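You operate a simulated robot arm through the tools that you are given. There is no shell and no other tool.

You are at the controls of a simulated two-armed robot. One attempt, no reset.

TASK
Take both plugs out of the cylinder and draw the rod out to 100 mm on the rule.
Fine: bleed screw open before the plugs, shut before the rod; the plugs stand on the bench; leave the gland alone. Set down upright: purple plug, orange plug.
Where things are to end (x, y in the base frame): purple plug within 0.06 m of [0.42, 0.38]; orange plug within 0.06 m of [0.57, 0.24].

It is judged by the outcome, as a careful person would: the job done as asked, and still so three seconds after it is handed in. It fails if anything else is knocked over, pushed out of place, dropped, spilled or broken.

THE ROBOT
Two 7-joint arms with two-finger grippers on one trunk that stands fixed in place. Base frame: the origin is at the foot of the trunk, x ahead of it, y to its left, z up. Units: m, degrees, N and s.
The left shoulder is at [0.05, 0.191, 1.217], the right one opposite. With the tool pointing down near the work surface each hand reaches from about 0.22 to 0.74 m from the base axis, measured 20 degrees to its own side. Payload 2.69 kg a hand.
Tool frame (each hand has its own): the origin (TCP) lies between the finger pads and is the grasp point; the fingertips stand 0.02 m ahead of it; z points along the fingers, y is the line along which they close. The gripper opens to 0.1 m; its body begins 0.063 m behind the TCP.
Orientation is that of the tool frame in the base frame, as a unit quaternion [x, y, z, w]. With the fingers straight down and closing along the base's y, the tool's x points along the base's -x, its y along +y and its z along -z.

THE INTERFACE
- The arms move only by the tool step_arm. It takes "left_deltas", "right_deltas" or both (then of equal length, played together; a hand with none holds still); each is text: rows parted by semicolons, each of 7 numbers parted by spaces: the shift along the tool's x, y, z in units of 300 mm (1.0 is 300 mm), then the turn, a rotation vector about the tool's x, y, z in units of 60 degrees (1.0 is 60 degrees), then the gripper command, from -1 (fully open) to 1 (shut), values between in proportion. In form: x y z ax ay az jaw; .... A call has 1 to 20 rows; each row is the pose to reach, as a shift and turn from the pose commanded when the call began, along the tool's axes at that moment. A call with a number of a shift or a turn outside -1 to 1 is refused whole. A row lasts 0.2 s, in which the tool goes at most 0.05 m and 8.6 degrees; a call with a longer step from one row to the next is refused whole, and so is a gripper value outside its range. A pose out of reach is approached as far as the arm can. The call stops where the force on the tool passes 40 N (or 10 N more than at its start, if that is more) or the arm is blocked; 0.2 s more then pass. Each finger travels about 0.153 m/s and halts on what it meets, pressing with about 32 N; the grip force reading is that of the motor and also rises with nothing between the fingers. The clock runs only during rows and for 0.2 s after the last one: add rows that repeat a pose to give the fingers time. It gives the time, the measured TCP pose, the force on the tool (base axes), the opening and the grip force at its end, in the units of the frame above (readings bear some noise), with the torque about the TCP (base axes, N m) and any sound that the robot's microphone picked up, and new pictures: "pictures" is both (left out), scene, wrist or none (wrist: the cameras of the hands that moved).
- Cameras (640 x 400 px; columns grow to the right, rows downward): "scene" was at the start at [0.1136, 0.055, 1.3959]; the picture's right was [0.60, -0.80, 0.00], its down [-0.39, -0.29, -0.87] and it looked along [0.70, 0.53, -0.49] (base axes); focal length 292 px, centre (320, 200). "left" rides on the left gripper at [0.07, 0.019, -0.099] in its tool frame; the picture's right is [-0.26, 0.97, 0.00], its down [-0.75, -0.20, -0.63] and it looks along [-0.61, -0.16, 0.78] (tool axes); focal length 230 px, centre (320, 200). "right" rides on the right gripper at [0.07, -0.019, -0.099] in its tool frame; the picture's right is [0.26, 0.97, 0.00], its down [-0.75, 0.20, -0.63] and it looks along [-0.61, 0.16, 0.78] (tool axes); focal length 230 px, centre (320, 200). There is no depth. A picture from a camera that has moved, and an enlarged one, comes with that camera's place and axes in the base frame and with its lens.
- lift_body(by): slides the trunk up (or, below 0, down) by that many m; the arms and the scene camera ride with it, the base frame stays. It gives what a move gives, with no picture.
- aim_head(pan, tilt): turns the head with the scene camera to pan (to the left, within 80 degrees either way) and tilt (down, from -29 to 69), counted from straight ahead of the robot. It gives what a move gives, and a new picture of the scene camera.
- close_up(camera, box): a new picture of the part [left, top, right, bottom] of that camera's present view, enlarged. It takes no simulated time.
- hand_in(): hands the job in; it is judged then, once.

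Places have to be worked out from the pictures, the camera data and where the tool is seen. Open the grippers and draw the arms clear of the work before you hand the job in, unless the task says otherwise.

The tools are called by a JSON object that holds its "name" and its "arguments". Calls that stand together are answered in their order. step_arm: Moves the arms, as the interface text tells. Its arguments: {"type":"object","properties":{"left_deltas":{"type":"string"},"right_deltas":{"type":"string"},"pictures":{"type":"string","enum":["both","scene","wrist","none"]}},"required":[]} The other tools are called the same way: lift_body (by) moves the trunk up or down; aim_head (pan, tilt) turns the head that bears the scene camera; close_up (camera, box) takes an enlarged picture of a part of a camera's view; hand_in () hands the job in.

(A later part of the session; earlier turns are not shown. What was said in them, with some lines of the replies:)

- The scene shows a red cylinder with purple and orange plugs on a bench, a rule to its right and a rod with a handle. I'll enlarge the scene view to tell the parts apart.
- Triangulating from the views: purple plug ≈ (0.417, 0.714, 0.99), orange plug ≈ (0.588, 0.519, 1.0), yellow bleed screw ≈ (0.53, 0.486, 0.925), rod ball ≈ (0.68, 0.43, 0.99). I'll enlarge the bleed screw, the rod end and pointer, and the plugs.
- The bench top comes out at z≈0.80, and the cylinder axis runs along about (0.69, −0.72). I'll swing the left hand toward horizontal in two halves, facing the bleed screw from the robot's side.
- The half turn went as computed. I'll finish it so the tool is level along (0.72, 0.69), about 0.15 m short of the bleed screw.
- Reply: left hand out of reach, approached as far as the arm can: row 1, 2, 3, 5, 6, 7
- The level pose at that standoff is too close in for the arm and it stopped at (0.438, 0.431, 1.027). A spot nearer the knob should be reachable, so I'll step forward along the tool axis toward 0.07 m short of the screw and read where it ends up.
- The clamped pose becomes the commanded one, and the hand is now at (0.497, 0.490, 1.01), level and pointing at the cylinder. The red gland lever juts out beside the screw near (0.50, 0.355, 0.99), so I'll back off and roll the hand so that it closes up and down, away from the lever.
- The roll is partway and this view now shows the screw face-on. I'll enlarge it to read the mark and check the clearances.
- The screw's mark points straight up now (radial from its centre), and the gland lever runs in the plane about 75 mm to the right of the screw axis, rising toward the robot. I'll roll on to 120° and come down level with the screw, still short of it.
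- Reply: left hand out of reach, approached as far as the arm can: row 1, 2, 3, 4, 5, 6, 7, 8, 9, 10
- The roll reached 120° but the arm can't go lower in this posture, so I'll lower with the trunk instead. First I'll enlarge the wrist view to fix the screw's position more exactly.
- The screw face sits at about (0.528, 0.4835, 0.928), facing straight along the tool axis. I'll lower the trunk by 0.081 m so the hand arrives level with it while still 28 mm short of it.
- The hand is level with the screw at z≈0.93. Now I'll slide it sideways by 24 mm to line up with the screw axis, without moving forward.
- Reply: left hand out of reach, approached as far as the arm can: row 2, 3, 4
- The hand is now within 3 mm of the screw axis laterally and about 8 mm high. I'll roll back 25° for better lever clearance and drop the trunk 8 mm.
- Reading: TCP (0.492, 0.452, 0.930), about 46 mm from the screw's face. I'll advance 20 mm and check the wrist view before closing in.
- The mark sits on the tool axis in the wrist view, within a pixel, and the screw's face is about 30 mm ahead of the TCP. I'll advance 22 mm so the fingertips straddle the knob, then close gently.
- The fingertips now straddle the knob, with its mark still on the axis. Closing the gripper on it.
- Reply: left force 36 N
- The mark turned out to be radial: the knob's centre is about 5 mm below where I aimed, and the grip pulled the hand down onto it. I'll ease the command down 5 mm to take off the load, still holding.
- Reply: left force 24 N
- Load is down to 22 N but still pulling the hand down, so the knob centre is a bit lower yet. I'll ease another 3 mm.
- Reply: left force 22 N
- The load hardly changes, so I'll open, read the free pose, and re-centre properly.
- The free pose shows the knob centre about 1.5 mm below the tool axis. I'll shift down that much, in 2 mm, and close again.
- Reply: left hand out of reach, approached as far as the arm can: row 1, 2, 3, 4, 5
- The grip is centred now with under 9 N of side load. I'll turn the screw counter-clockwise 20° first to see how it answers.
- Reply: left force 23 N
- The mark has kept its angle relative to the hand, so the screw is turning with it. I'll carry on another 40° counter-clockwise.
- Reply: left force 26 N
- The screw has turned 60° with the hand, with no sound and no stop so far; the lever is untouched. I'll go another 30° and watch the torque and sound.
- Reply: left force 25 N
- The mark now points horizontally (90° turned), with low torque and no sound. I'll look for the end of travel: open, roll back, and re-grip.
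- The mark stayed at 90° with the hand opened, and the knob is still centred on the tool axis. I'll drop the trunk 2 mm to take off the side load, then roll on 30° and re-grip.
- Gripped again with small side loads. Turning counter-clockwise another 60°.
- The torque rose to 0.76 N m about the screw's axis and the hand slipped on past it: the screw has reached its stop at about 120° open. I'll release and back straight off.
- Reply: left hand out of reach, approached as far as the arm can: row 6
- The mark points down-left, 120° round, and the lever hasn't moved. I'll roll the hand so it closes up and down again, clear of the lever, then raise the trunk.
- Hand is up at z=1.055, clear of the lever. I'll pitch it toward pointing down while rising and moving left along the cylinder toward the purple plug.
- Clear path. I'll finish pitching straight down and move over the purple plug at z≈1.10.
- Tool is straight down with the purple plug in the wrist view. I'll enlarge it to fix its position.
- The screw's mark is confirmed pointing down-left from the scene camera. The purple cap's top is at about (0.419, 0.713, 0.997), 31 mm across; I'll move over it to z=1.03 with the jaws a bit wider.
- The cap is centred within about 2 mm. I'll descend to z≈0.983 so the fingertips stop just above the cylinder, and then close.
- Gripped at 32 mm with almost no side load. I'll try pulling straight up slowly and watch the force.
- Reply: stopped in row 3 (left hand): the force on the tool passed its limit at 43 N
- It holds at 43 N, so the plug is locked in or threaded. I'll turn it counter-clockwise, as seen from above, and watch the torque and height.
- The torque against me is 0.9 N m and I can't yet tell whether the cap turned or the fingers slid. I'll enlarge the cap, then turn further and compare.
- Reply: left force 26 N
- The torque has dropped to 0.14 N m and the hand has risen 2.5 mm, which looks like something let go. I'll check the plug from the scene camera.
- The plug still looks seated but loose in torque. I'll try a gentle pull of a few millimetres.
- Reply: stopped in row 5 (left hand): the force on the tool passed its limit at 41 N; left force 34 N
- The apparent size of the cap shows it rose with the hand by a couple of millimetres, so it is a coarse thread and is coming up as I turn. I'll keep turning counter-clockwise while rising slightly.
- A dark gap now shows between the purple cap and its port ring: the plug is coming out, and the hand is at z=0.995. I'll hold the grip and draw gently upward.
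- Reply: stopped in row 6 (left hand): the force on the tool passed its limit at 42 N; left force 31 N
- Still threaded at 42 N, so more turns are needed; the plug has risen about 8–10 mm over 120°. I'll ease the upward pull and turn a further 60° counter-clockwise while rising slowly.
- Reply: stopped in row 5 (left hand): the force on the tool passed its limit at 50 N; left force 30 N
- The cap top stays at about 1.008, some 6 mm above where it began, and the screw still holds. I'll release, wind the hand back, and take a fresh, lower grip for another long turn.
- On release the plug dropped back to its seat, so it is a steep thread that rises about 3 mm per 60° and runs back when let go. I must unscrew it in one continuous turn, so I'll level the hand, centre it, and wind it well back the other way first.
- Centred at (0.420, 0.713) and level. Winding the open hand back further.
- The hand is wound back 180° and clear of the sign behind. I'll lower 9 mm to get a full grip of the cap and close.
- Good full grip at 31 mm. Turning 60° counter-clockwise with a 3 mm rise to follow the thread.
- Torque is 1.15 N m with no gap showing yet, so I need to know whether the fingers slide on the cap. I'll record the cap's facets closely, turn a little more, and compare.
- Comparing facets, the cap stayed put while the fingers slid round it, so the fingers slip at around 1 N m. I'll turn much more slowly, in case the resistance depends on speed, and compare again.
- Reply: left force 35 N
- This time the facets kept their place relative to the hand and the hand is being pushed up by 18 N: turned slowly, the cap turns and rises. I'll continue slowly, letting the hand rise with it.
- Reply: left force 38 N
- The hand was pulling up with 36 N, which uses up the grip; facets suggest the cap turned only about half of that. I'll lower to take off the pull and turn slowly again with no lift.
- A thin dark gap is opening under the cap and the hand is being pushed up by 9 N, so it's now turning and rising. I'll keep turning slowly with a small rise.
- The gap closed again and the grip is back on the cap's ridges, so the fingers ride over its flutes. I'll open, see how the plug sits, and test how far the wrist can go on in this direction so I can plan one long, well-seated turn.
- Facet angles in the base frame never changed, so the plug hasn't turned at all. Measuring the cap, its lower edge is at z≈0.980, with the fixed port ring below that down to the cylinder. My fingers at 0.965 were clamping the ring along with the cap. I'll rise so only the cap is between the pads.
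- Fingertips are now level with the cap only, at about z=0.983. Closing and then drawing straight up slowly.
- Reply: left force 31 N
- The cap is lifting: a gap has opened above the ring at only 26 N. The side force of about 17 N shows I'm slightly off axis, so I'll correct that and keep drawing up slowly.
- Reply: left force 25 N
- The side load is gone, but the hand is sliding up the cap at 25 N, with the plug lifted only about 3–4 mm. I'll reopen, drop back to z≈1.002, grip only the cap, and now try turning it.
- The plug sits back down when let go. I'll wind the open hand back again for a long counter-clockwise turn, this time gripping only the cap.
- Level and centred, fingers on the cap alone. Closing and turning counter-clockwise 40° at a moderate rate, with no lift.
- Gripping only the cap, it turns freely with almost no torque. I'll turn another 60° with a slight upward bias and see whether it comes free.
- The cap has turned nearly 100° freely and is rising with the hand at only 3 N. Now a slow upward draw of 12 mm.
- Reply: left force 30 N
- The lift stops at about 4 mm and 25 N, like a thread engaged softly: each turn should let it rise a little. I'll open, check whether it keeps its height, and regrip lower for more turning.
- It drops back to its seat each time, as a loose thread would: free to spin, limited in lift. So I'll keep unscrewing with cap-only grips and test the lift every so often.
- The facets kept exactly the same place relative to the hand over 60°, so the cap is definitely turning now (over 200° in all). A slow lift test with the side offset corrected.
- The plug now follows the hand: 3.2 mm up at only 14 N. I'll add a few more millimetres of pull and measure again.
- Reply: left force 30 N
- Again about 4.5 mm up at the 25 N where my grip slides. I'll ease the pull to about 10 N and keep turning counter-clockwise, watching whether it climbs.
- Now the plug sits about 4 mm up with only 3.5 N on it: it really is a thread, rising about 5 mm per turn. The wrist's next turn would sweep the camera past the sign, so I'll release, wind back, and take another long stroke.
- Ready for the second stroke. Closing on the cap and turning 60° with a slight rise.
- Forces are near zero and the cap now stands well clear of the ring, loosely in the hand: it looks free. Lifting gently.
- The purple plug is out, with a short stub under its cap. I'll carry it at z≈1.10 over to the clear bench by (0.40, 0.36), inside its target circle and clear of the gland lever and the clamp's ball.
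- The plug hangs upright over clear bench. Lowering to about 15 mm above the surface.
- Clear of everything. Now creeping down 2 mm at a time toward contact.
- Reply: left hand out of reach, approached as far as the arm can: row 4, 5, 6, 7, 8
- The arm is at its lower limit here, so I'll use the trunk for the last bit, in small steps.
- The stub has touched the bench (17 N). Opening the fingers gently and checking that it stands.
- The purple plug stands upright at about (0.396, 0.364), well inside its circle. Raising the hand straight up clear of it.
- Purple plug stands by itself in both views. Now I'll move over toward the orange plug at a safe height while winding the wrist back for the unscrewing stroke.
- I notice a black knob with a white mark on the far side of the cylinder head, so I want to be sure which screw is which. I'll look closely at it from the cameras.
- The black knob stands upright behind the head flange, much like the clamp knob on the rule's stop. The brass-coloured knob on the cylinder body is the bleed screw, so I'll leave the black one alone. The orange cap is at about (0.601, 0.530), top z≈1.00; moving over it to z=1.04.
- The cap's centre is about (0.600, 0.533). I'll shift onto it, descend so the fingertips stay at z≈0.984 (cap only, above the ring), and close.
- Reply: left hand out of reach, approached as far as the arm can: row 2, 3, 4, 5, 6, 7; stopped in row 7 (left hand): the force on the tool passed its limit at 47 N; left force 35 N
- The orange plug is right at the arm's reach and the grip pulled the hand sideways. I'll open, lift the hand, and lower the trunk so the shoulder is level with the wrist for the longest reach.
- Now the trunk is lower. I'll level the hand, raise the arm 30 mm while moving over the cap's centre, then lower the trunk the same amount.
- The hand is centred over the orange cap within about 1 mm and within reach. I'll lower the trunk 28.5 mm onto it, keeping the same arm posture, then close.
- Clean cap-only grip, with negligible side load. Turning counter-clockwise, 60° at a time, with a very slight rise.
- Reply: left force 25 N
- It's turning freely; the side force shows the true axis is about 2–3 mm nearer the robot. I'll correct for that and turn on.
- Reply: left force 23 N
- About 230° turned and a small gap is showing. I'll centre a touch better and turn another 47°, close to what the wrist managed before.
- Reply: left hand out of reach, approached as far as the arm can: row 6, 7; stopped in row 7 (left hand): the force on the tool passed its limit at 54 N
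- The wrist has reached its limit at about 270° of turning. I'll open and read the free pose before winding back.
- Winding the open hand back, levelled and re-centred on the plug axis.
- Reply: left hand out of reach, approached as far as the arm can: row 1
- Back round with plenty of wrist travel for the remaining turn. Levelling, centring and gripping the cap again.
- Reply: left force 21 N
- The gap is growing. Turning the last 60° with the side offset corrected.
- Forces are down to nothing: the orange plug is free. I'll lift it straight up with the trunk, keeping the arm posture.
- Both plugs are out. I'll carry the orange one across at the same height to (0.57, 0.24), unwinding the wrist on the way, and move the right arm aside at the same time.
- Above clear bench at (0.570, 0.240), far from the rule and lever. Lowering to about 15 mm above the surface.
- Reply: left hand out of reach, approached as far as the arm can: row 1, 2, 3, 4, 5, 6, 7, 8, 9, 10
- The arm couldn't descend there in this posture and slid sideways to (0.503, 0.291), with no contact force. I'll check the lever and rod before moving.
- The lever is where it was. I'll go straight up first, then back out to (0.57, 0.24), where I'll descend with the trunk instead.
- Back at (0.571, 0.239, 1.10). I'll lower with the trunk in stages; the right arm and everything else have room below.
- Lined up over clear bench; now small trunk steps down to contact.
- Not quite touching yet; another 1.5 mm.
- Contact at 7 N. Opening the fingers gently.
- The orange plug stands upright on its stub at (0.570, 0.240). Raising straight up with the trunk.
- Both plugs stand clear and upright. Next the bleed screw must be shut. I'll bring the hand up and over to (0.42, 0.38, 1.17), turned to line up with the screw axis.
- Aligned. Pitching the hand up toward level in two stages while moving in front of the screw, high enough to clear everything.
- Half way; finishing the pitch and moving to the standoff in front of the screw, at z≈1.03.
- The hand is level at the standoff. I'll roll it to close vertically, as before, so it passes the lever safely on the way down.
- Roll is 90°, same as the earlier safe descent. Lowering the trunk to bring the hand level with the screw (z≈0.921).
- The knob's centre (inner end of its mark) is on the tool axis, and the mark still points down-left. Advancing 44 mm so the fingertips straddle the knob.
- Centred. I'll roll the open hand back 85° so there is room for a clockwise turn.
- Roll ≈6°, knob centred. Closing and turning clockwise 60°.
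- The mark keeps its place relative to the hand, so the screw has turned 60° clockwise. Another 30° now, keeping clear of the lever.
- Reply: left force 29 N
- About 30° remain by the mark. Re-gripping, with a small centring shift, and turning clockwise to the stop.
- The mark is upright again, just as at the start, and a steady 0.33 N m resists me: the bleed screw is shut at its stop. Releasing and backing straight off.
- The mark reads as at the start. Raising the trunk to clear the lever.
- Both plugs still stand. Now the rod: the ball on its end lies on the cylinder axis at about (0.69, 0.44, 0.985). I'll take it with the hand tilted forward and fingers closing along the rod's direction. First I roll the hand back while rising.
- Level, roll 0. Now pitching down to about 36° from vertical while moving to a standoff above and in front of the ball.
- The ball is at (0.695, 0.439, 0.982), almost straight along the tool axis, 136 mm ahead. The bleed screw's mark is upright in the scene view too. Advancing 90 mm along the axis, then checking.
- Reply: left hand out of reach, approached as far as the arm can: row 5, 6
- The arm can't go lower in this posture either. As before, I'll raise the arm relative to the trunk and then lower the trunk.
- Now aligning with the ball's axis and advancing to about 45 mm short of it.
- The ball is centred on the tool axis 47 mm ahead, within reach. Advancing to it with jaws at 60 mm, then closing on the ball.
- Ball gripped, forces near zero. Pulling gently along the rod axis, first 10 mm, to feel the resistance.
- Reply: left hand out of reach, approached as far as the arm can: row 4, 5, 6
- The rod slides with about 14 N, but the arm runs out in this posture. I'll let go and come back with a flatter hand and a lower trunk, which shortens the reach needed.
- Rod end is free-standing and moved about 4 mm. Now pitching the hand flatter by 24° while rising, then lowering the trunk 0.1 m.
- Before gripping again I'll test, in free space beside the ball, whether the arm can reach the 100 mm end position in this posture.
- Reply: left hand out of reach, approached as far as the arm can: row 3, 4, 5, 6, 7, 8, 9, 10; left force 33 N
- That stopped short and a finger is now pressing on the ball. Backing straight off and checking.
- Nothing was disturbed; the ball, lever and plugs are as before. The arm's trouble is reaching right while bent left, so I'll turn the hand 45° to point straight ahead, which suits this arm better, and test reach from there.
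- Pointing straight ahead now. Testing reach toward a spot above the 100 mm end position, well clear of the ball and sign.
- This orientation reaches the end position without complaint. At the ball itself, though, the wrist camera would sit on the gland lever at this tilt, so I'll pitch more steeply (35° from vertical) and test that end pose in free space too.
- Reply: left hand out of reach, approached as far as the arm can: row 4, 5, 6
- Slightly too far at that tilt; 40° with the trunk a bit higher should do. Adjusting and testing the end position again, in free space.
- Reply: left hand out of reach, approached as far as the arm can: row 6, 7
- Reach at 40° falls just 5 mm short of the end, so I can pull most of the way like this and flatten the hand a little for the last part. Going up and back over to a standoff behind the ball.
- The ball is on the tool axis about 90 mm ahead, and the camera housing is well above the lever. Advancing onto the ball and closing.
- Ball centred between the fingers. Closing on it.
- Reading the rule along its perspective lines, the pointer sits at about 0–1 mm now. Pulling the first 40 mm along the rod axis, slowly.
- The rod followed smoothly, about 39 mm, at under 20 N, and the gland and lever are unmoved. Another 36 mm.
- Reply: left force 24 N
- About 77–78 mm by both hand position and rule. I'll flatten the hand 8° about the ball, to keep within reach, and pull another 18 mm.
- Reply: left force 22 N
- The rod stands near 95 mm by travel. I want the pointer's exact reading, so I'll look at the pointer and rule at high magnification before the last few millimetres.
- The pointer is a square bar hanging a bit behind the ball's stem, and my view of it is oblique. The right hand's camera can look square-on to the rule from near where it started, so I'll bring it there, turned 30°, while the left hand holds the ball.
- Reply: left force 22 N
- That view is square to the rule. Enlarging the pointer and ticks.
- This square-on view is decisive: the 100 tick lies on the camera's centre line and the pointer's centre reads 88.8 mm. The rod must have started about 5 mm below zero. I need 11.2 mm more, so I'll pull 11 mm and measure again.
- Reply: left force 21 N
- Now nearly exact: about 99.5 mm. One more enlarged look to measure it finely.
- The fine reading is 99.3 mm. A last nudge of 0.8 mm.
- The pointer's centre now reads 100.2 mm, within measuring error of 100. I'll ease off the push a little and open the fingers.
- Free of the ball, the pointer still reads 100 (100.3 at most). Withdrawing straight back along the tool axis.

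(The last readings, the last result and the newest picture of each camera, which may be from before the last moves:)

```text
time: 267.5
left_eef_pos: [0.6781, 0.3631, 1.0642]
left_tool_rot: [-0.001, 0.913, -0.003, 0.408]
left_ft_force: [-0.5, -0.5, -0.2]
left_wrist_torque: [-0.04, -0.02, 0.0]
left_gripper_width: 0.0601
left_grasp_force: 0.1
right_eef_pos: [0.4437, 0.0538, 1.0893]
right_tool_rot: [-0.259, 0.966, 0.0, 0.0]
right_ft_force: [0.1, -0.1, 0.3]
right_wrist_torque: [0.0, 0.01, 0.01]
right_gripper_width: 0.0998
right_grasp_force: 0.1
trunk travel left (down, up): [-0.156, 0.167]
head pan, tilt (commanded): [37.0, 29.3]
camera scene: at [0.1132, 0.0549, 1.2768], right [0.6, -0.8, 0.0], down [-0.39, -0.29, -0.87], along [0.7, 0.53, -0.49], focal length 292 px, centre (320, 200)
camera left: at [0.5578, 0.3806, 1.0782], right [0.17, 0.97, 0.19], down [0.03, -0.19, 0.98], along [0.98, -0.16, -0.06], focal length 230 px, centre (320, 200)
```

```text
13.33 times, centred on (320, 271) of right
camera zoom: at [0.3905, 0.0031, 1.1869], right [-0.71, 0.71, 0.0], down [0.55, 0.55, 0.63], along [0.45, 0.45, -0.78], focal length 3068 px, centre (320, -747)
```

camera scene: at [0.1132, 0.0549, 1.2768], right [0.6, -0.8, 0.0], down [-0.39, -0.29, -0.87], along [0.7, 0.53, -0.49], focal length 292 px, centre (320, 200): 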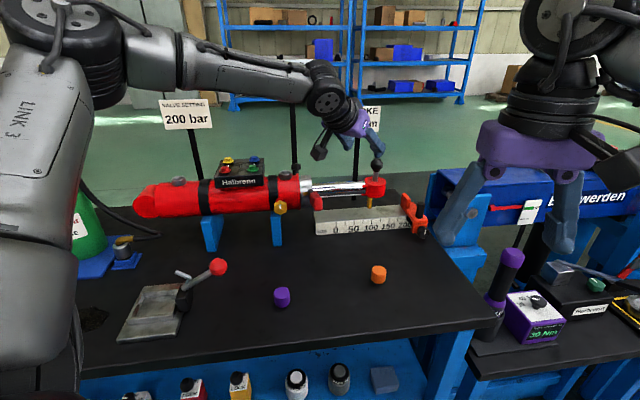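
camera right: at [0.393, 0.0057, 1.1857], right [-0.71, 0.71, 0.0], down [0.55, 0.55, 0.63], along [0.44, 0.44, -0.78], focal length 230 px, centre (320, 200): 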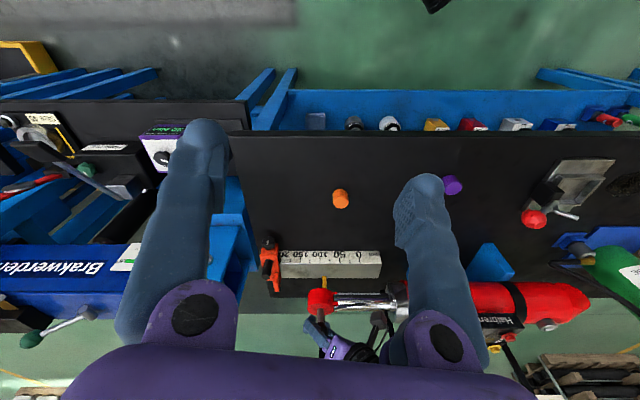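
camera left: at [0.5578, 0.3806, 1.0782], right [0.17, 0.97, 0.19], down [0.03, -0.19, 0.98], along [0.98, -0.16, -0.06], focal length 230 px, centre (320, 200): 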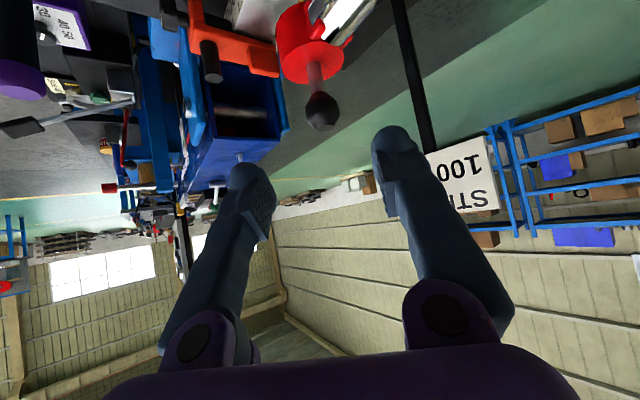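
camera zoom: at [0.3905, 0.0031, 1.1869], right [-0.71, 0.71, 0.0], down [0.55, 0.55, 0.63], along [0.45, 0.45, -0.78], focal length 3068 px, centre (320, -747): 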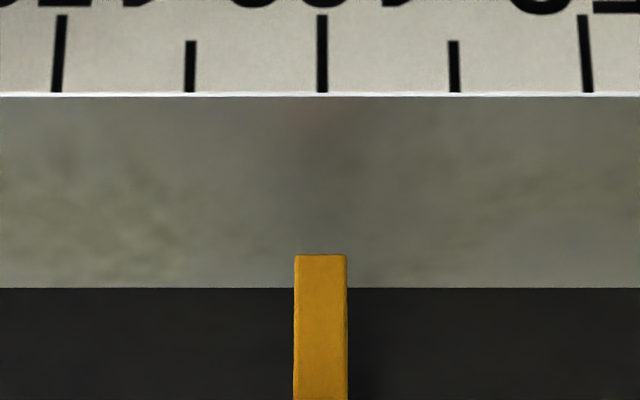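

The reading holds. Raising both arms well clear with the trunk.

{"name": "lift_body", "arguments": {"by": 0.15}}

{"name": "step_arm", "arguments": {"left_deltas": "0.05 0 -0.05 0 0 0 -1; 0.1 0 -0.1 0 0 0 -1; 0.15 0 -0.16 0 0 0 -1; 0.2 0 -0.22 0 0 0 -1; 0.25 0 -0.28 0 0 0 -1; 0.3 0.02 -0.34 0 0 0 -1; 0.35 0.04 -0.4 0 0 0 -1; 0.4 0.06 -0.46 0 0 0 -1; 0.45 0.08 -0.52 0 0 0 -1; 0.5 0.1 -0.58 0 0 0 -1", "right_deltas": "0.01 -0.04 0 0 0 0 -1; 0.02 -0.08 0 0 0 0 -1; 0.03 -0.12 0 0 0 0 -1; 0.04 -0.16 0 0 0 0 -1; 0.05 -0.2 0 0 0 0 -1; 0.06 -0.24 0 0 0 0 -1; 0.07 -0.28 0 0 0 0 -1; 0.08 -0.32 0 0 0 0 -1; 0.09 -0.36 0 0 0 0 -1; 0.1 -0.4 0 0 0 0 -1", "pictures": "both"}}

```text
time: 269.3
left_eef_pos: [0.6778, 0.3615, 1.2139]
left_tool_rot: [-0.001, 0.913, -0.004, 0.409]
left_ft_force: [0.2, 0.1, 0.6]
left_wrist_torque: [0.0, -0.03, 0.0]
left_gripper_width: 0.0601
left_grasp_force: 0.1
right_eef_pos: [0.4445, 0.054, 1.2392]
right_tool_rot: [-0.259, 0.966, 0.0, 0.0]
right_ft_force: [0.1, -1.1, -0.2]
right_wrist_torque: [-0.02, -0.01, -0.01]
right_gripper_width: 0.1
right_grasp_force: 0.1
trunk travel left (down, up): [-0.306, 0.017]
head pan, tilt (commanded): [37.0, 29.3]
```

```text
time: 271.5
left_eef_pos: [0.4501, 0.3923, 1.2162]
left_tool_rot: [-0.001, 0.913, -0.003, 0.407]
left_ft_force: [-1.0, 0.5, 0.2]
left_wrist_torque: [0.0, -0.03, 0.01]
left_gripper_width: 0.1
left_grasp_force: 0.1
right_eef_pos: [0.4771, -0.0657, 1.24]
right_tool_rot: [-0.259, 0.966, 0.001, 0.0]
right_ft_force: [-0.2, 0.5, -0.2]
right_wrist_torque: [-0.02, -0.04, 0.02]
right_gripper_width: 0.1001
right_grasp_force: 0.0
trunk travel left (down, up): [-0.306, 0.017]
head pan, tilt (commanded): [37.0, 29.3]
camera scene: at [0.1133, 0.0548, 1.4269], right [0.6, -0.8, 0.0], down [-0.39, -0.29, -0.87], along [0.7, 0.53, -0.49], focal length 292 px, centre (320, 200)
camera right: at [0.4243, -0.1164, 1.337], right [-0.71, 0.71, 0.0], down [0.55, 0.55, 0.63], along [0.45, 0.45, -0.78], focal length 230 px, centre (320, 200)
camera left: at [0.3289, 0.4107, 1.2323], right [0.17, 0.97, 0.19], down [0.03, -0.19, 0.98], along [0.98, -0.16, -0.06], focal length 230 px, centre (320, 200)
```

scene: 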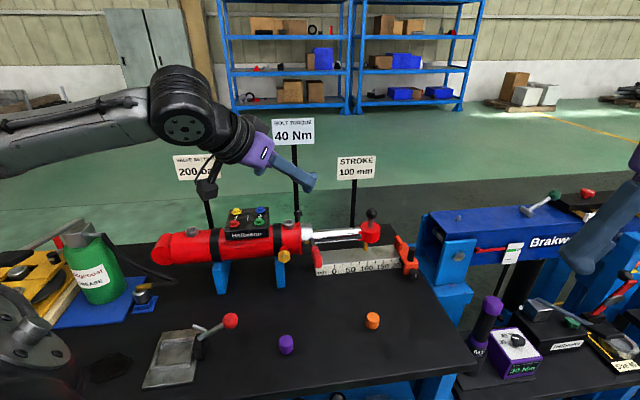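
right: 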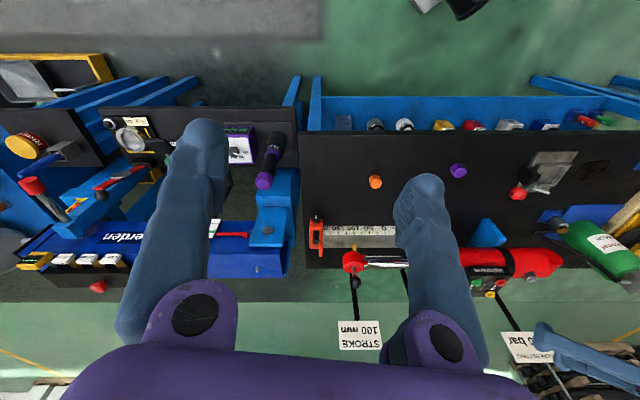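
left: 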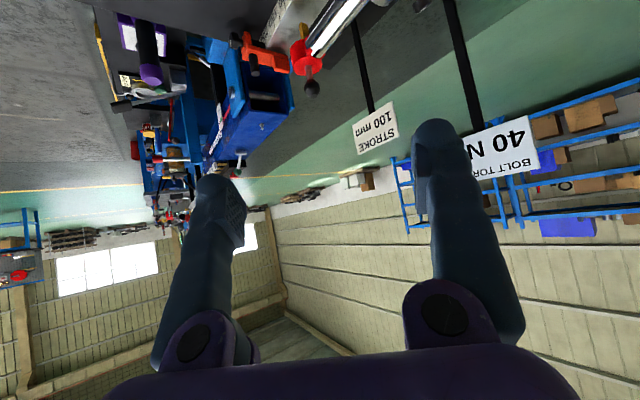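

Both arms are clear and both grippers open. A last check of everything: bleed screw, ports, lever, rod, plugs.

{"name": "close_up", "arguments": {"camera": "scene", "box": [140, 190, 300, 290]}}

{"name": "close_up", "arguments": {"camera": "scene", "box": [265, 195, 435, 300]}}

{"name": "close_up", "arguments": {"camera": "scene", "box": [120, 290, 420, 400]}}

{"name": "close_up", "arguments": {"camera": "right", "box": [300, 150, 480, 270]}}

```text
4.00 times, centred on (220, 240) of scene
camera zoom: at [0.1133, 0.0548, 1.4269], right [0.6, -0.8, 0.0], down [-0.39, -0.29, -0.87], along [0.7, 0.53, -0.49], focal length 1168 px, centre (720, 40)
```

zoom: 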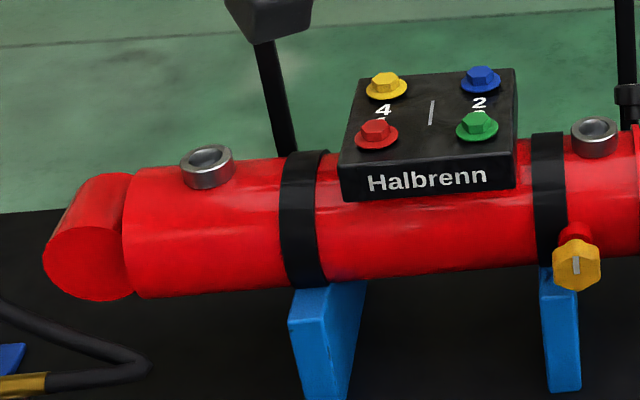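

```text
3.76 times, centred on (350, 248) of scene
camera zoom: at [0.1133, 0.0548, 1.4269], right [0.6, -0.8, 0.0], down [-0.39, -0.29, -0.87], along [0.7, 0.53, -0.49], focal length 1099 px, centre (207, 21)
```

zoom: 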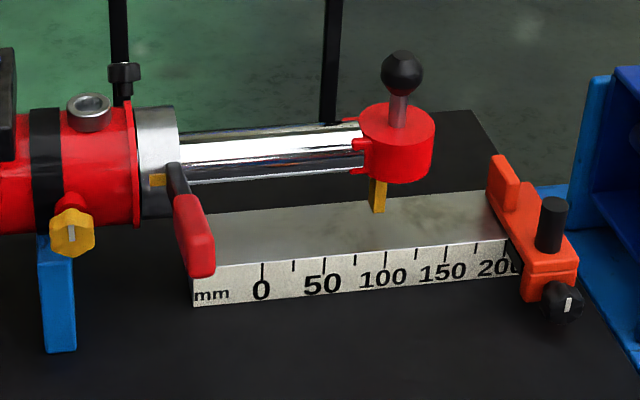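

```text
2.13 times, centred on (270, 345) of scene
camera zoom: at [0.1133, 0.0548, 1.4269], right [0.6, -0.8, 0.0], down [-0.39, -0.29, -0.87], along [0.7, 0.53, -0.49], focal length 623 px, centre (427, -109)
```

zoom: 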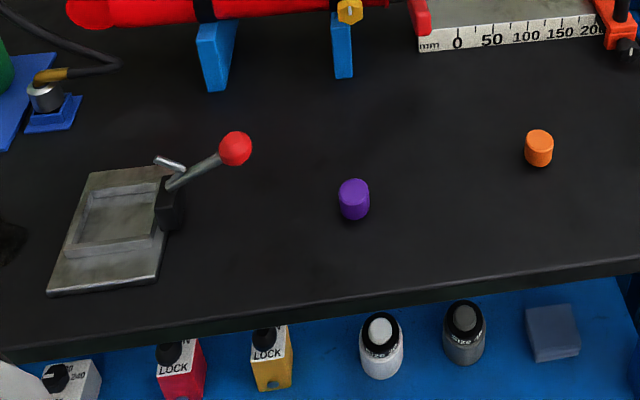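

```text
3.33 times, centred on (390, 210) of right
camera zoom: at [0.4243, -0.1164, 1.337], right [-0.71, 0.71, 0.0], down [0.55, 0.55, 0.63], along [0.45, 0.45, -0.78], focal length 767 px, centre (87, 167)
```

zoom: 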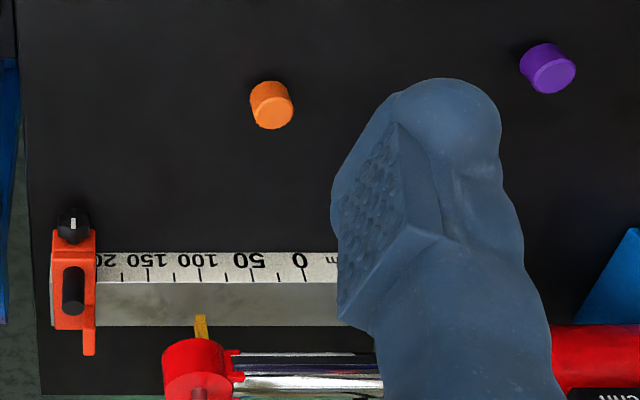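

All as asked. The ports are open and both plugs stand upright in their places. The bleed screw is shut with its mark upright, the gland lever is untouched, and the pointer reads 100. Both arms are clear with grippers open, so I'm handing the job in.

{"name": "hand_in", "arguments": {}}

```text
The job is handed in.
```

I did the whole job and handed it in. I don't have the verdict on it.

- **Bleed screw:** I opened it before touching the plugs. It turned about 120° counter-clockwise to its stop. I shut it again before moving the rod, and its mark is upright as at the start.
- **Plugs:** Both unscrewed and came out. They stand upright on the bench: purple at about (0.396, 0.364), roughly 0.03 m from its target, and orange at about (0.570, 0.240), on its target.
- **Rod:** The pointer read 100 mm after I let go, within about half a millimetre. I took that from a camera view square to the rule. The rod appears to have started about 5 mm below zero, so I set it by the pointer and not by distance pulled.
- **Gland:** I did not turn or move it, and its lever looks the same as at the start.

Two things went less than cleanly:

- **Purple plug:** On my first tries the fingers clamped its fixed port ring as well as the cap, and the force reached about 50 N. I saw no mark or movement afterwards.
- **Rod ball:** During a reach test a finger bumped the ball at about 30 N. That pushed the rod back a few millimetres before I drew it out.

I left the black knob behind the cylinder head alone, taking the brass-coloured knob on the body to be the bleed screw. Both arms are clear of the work with their grippers open.
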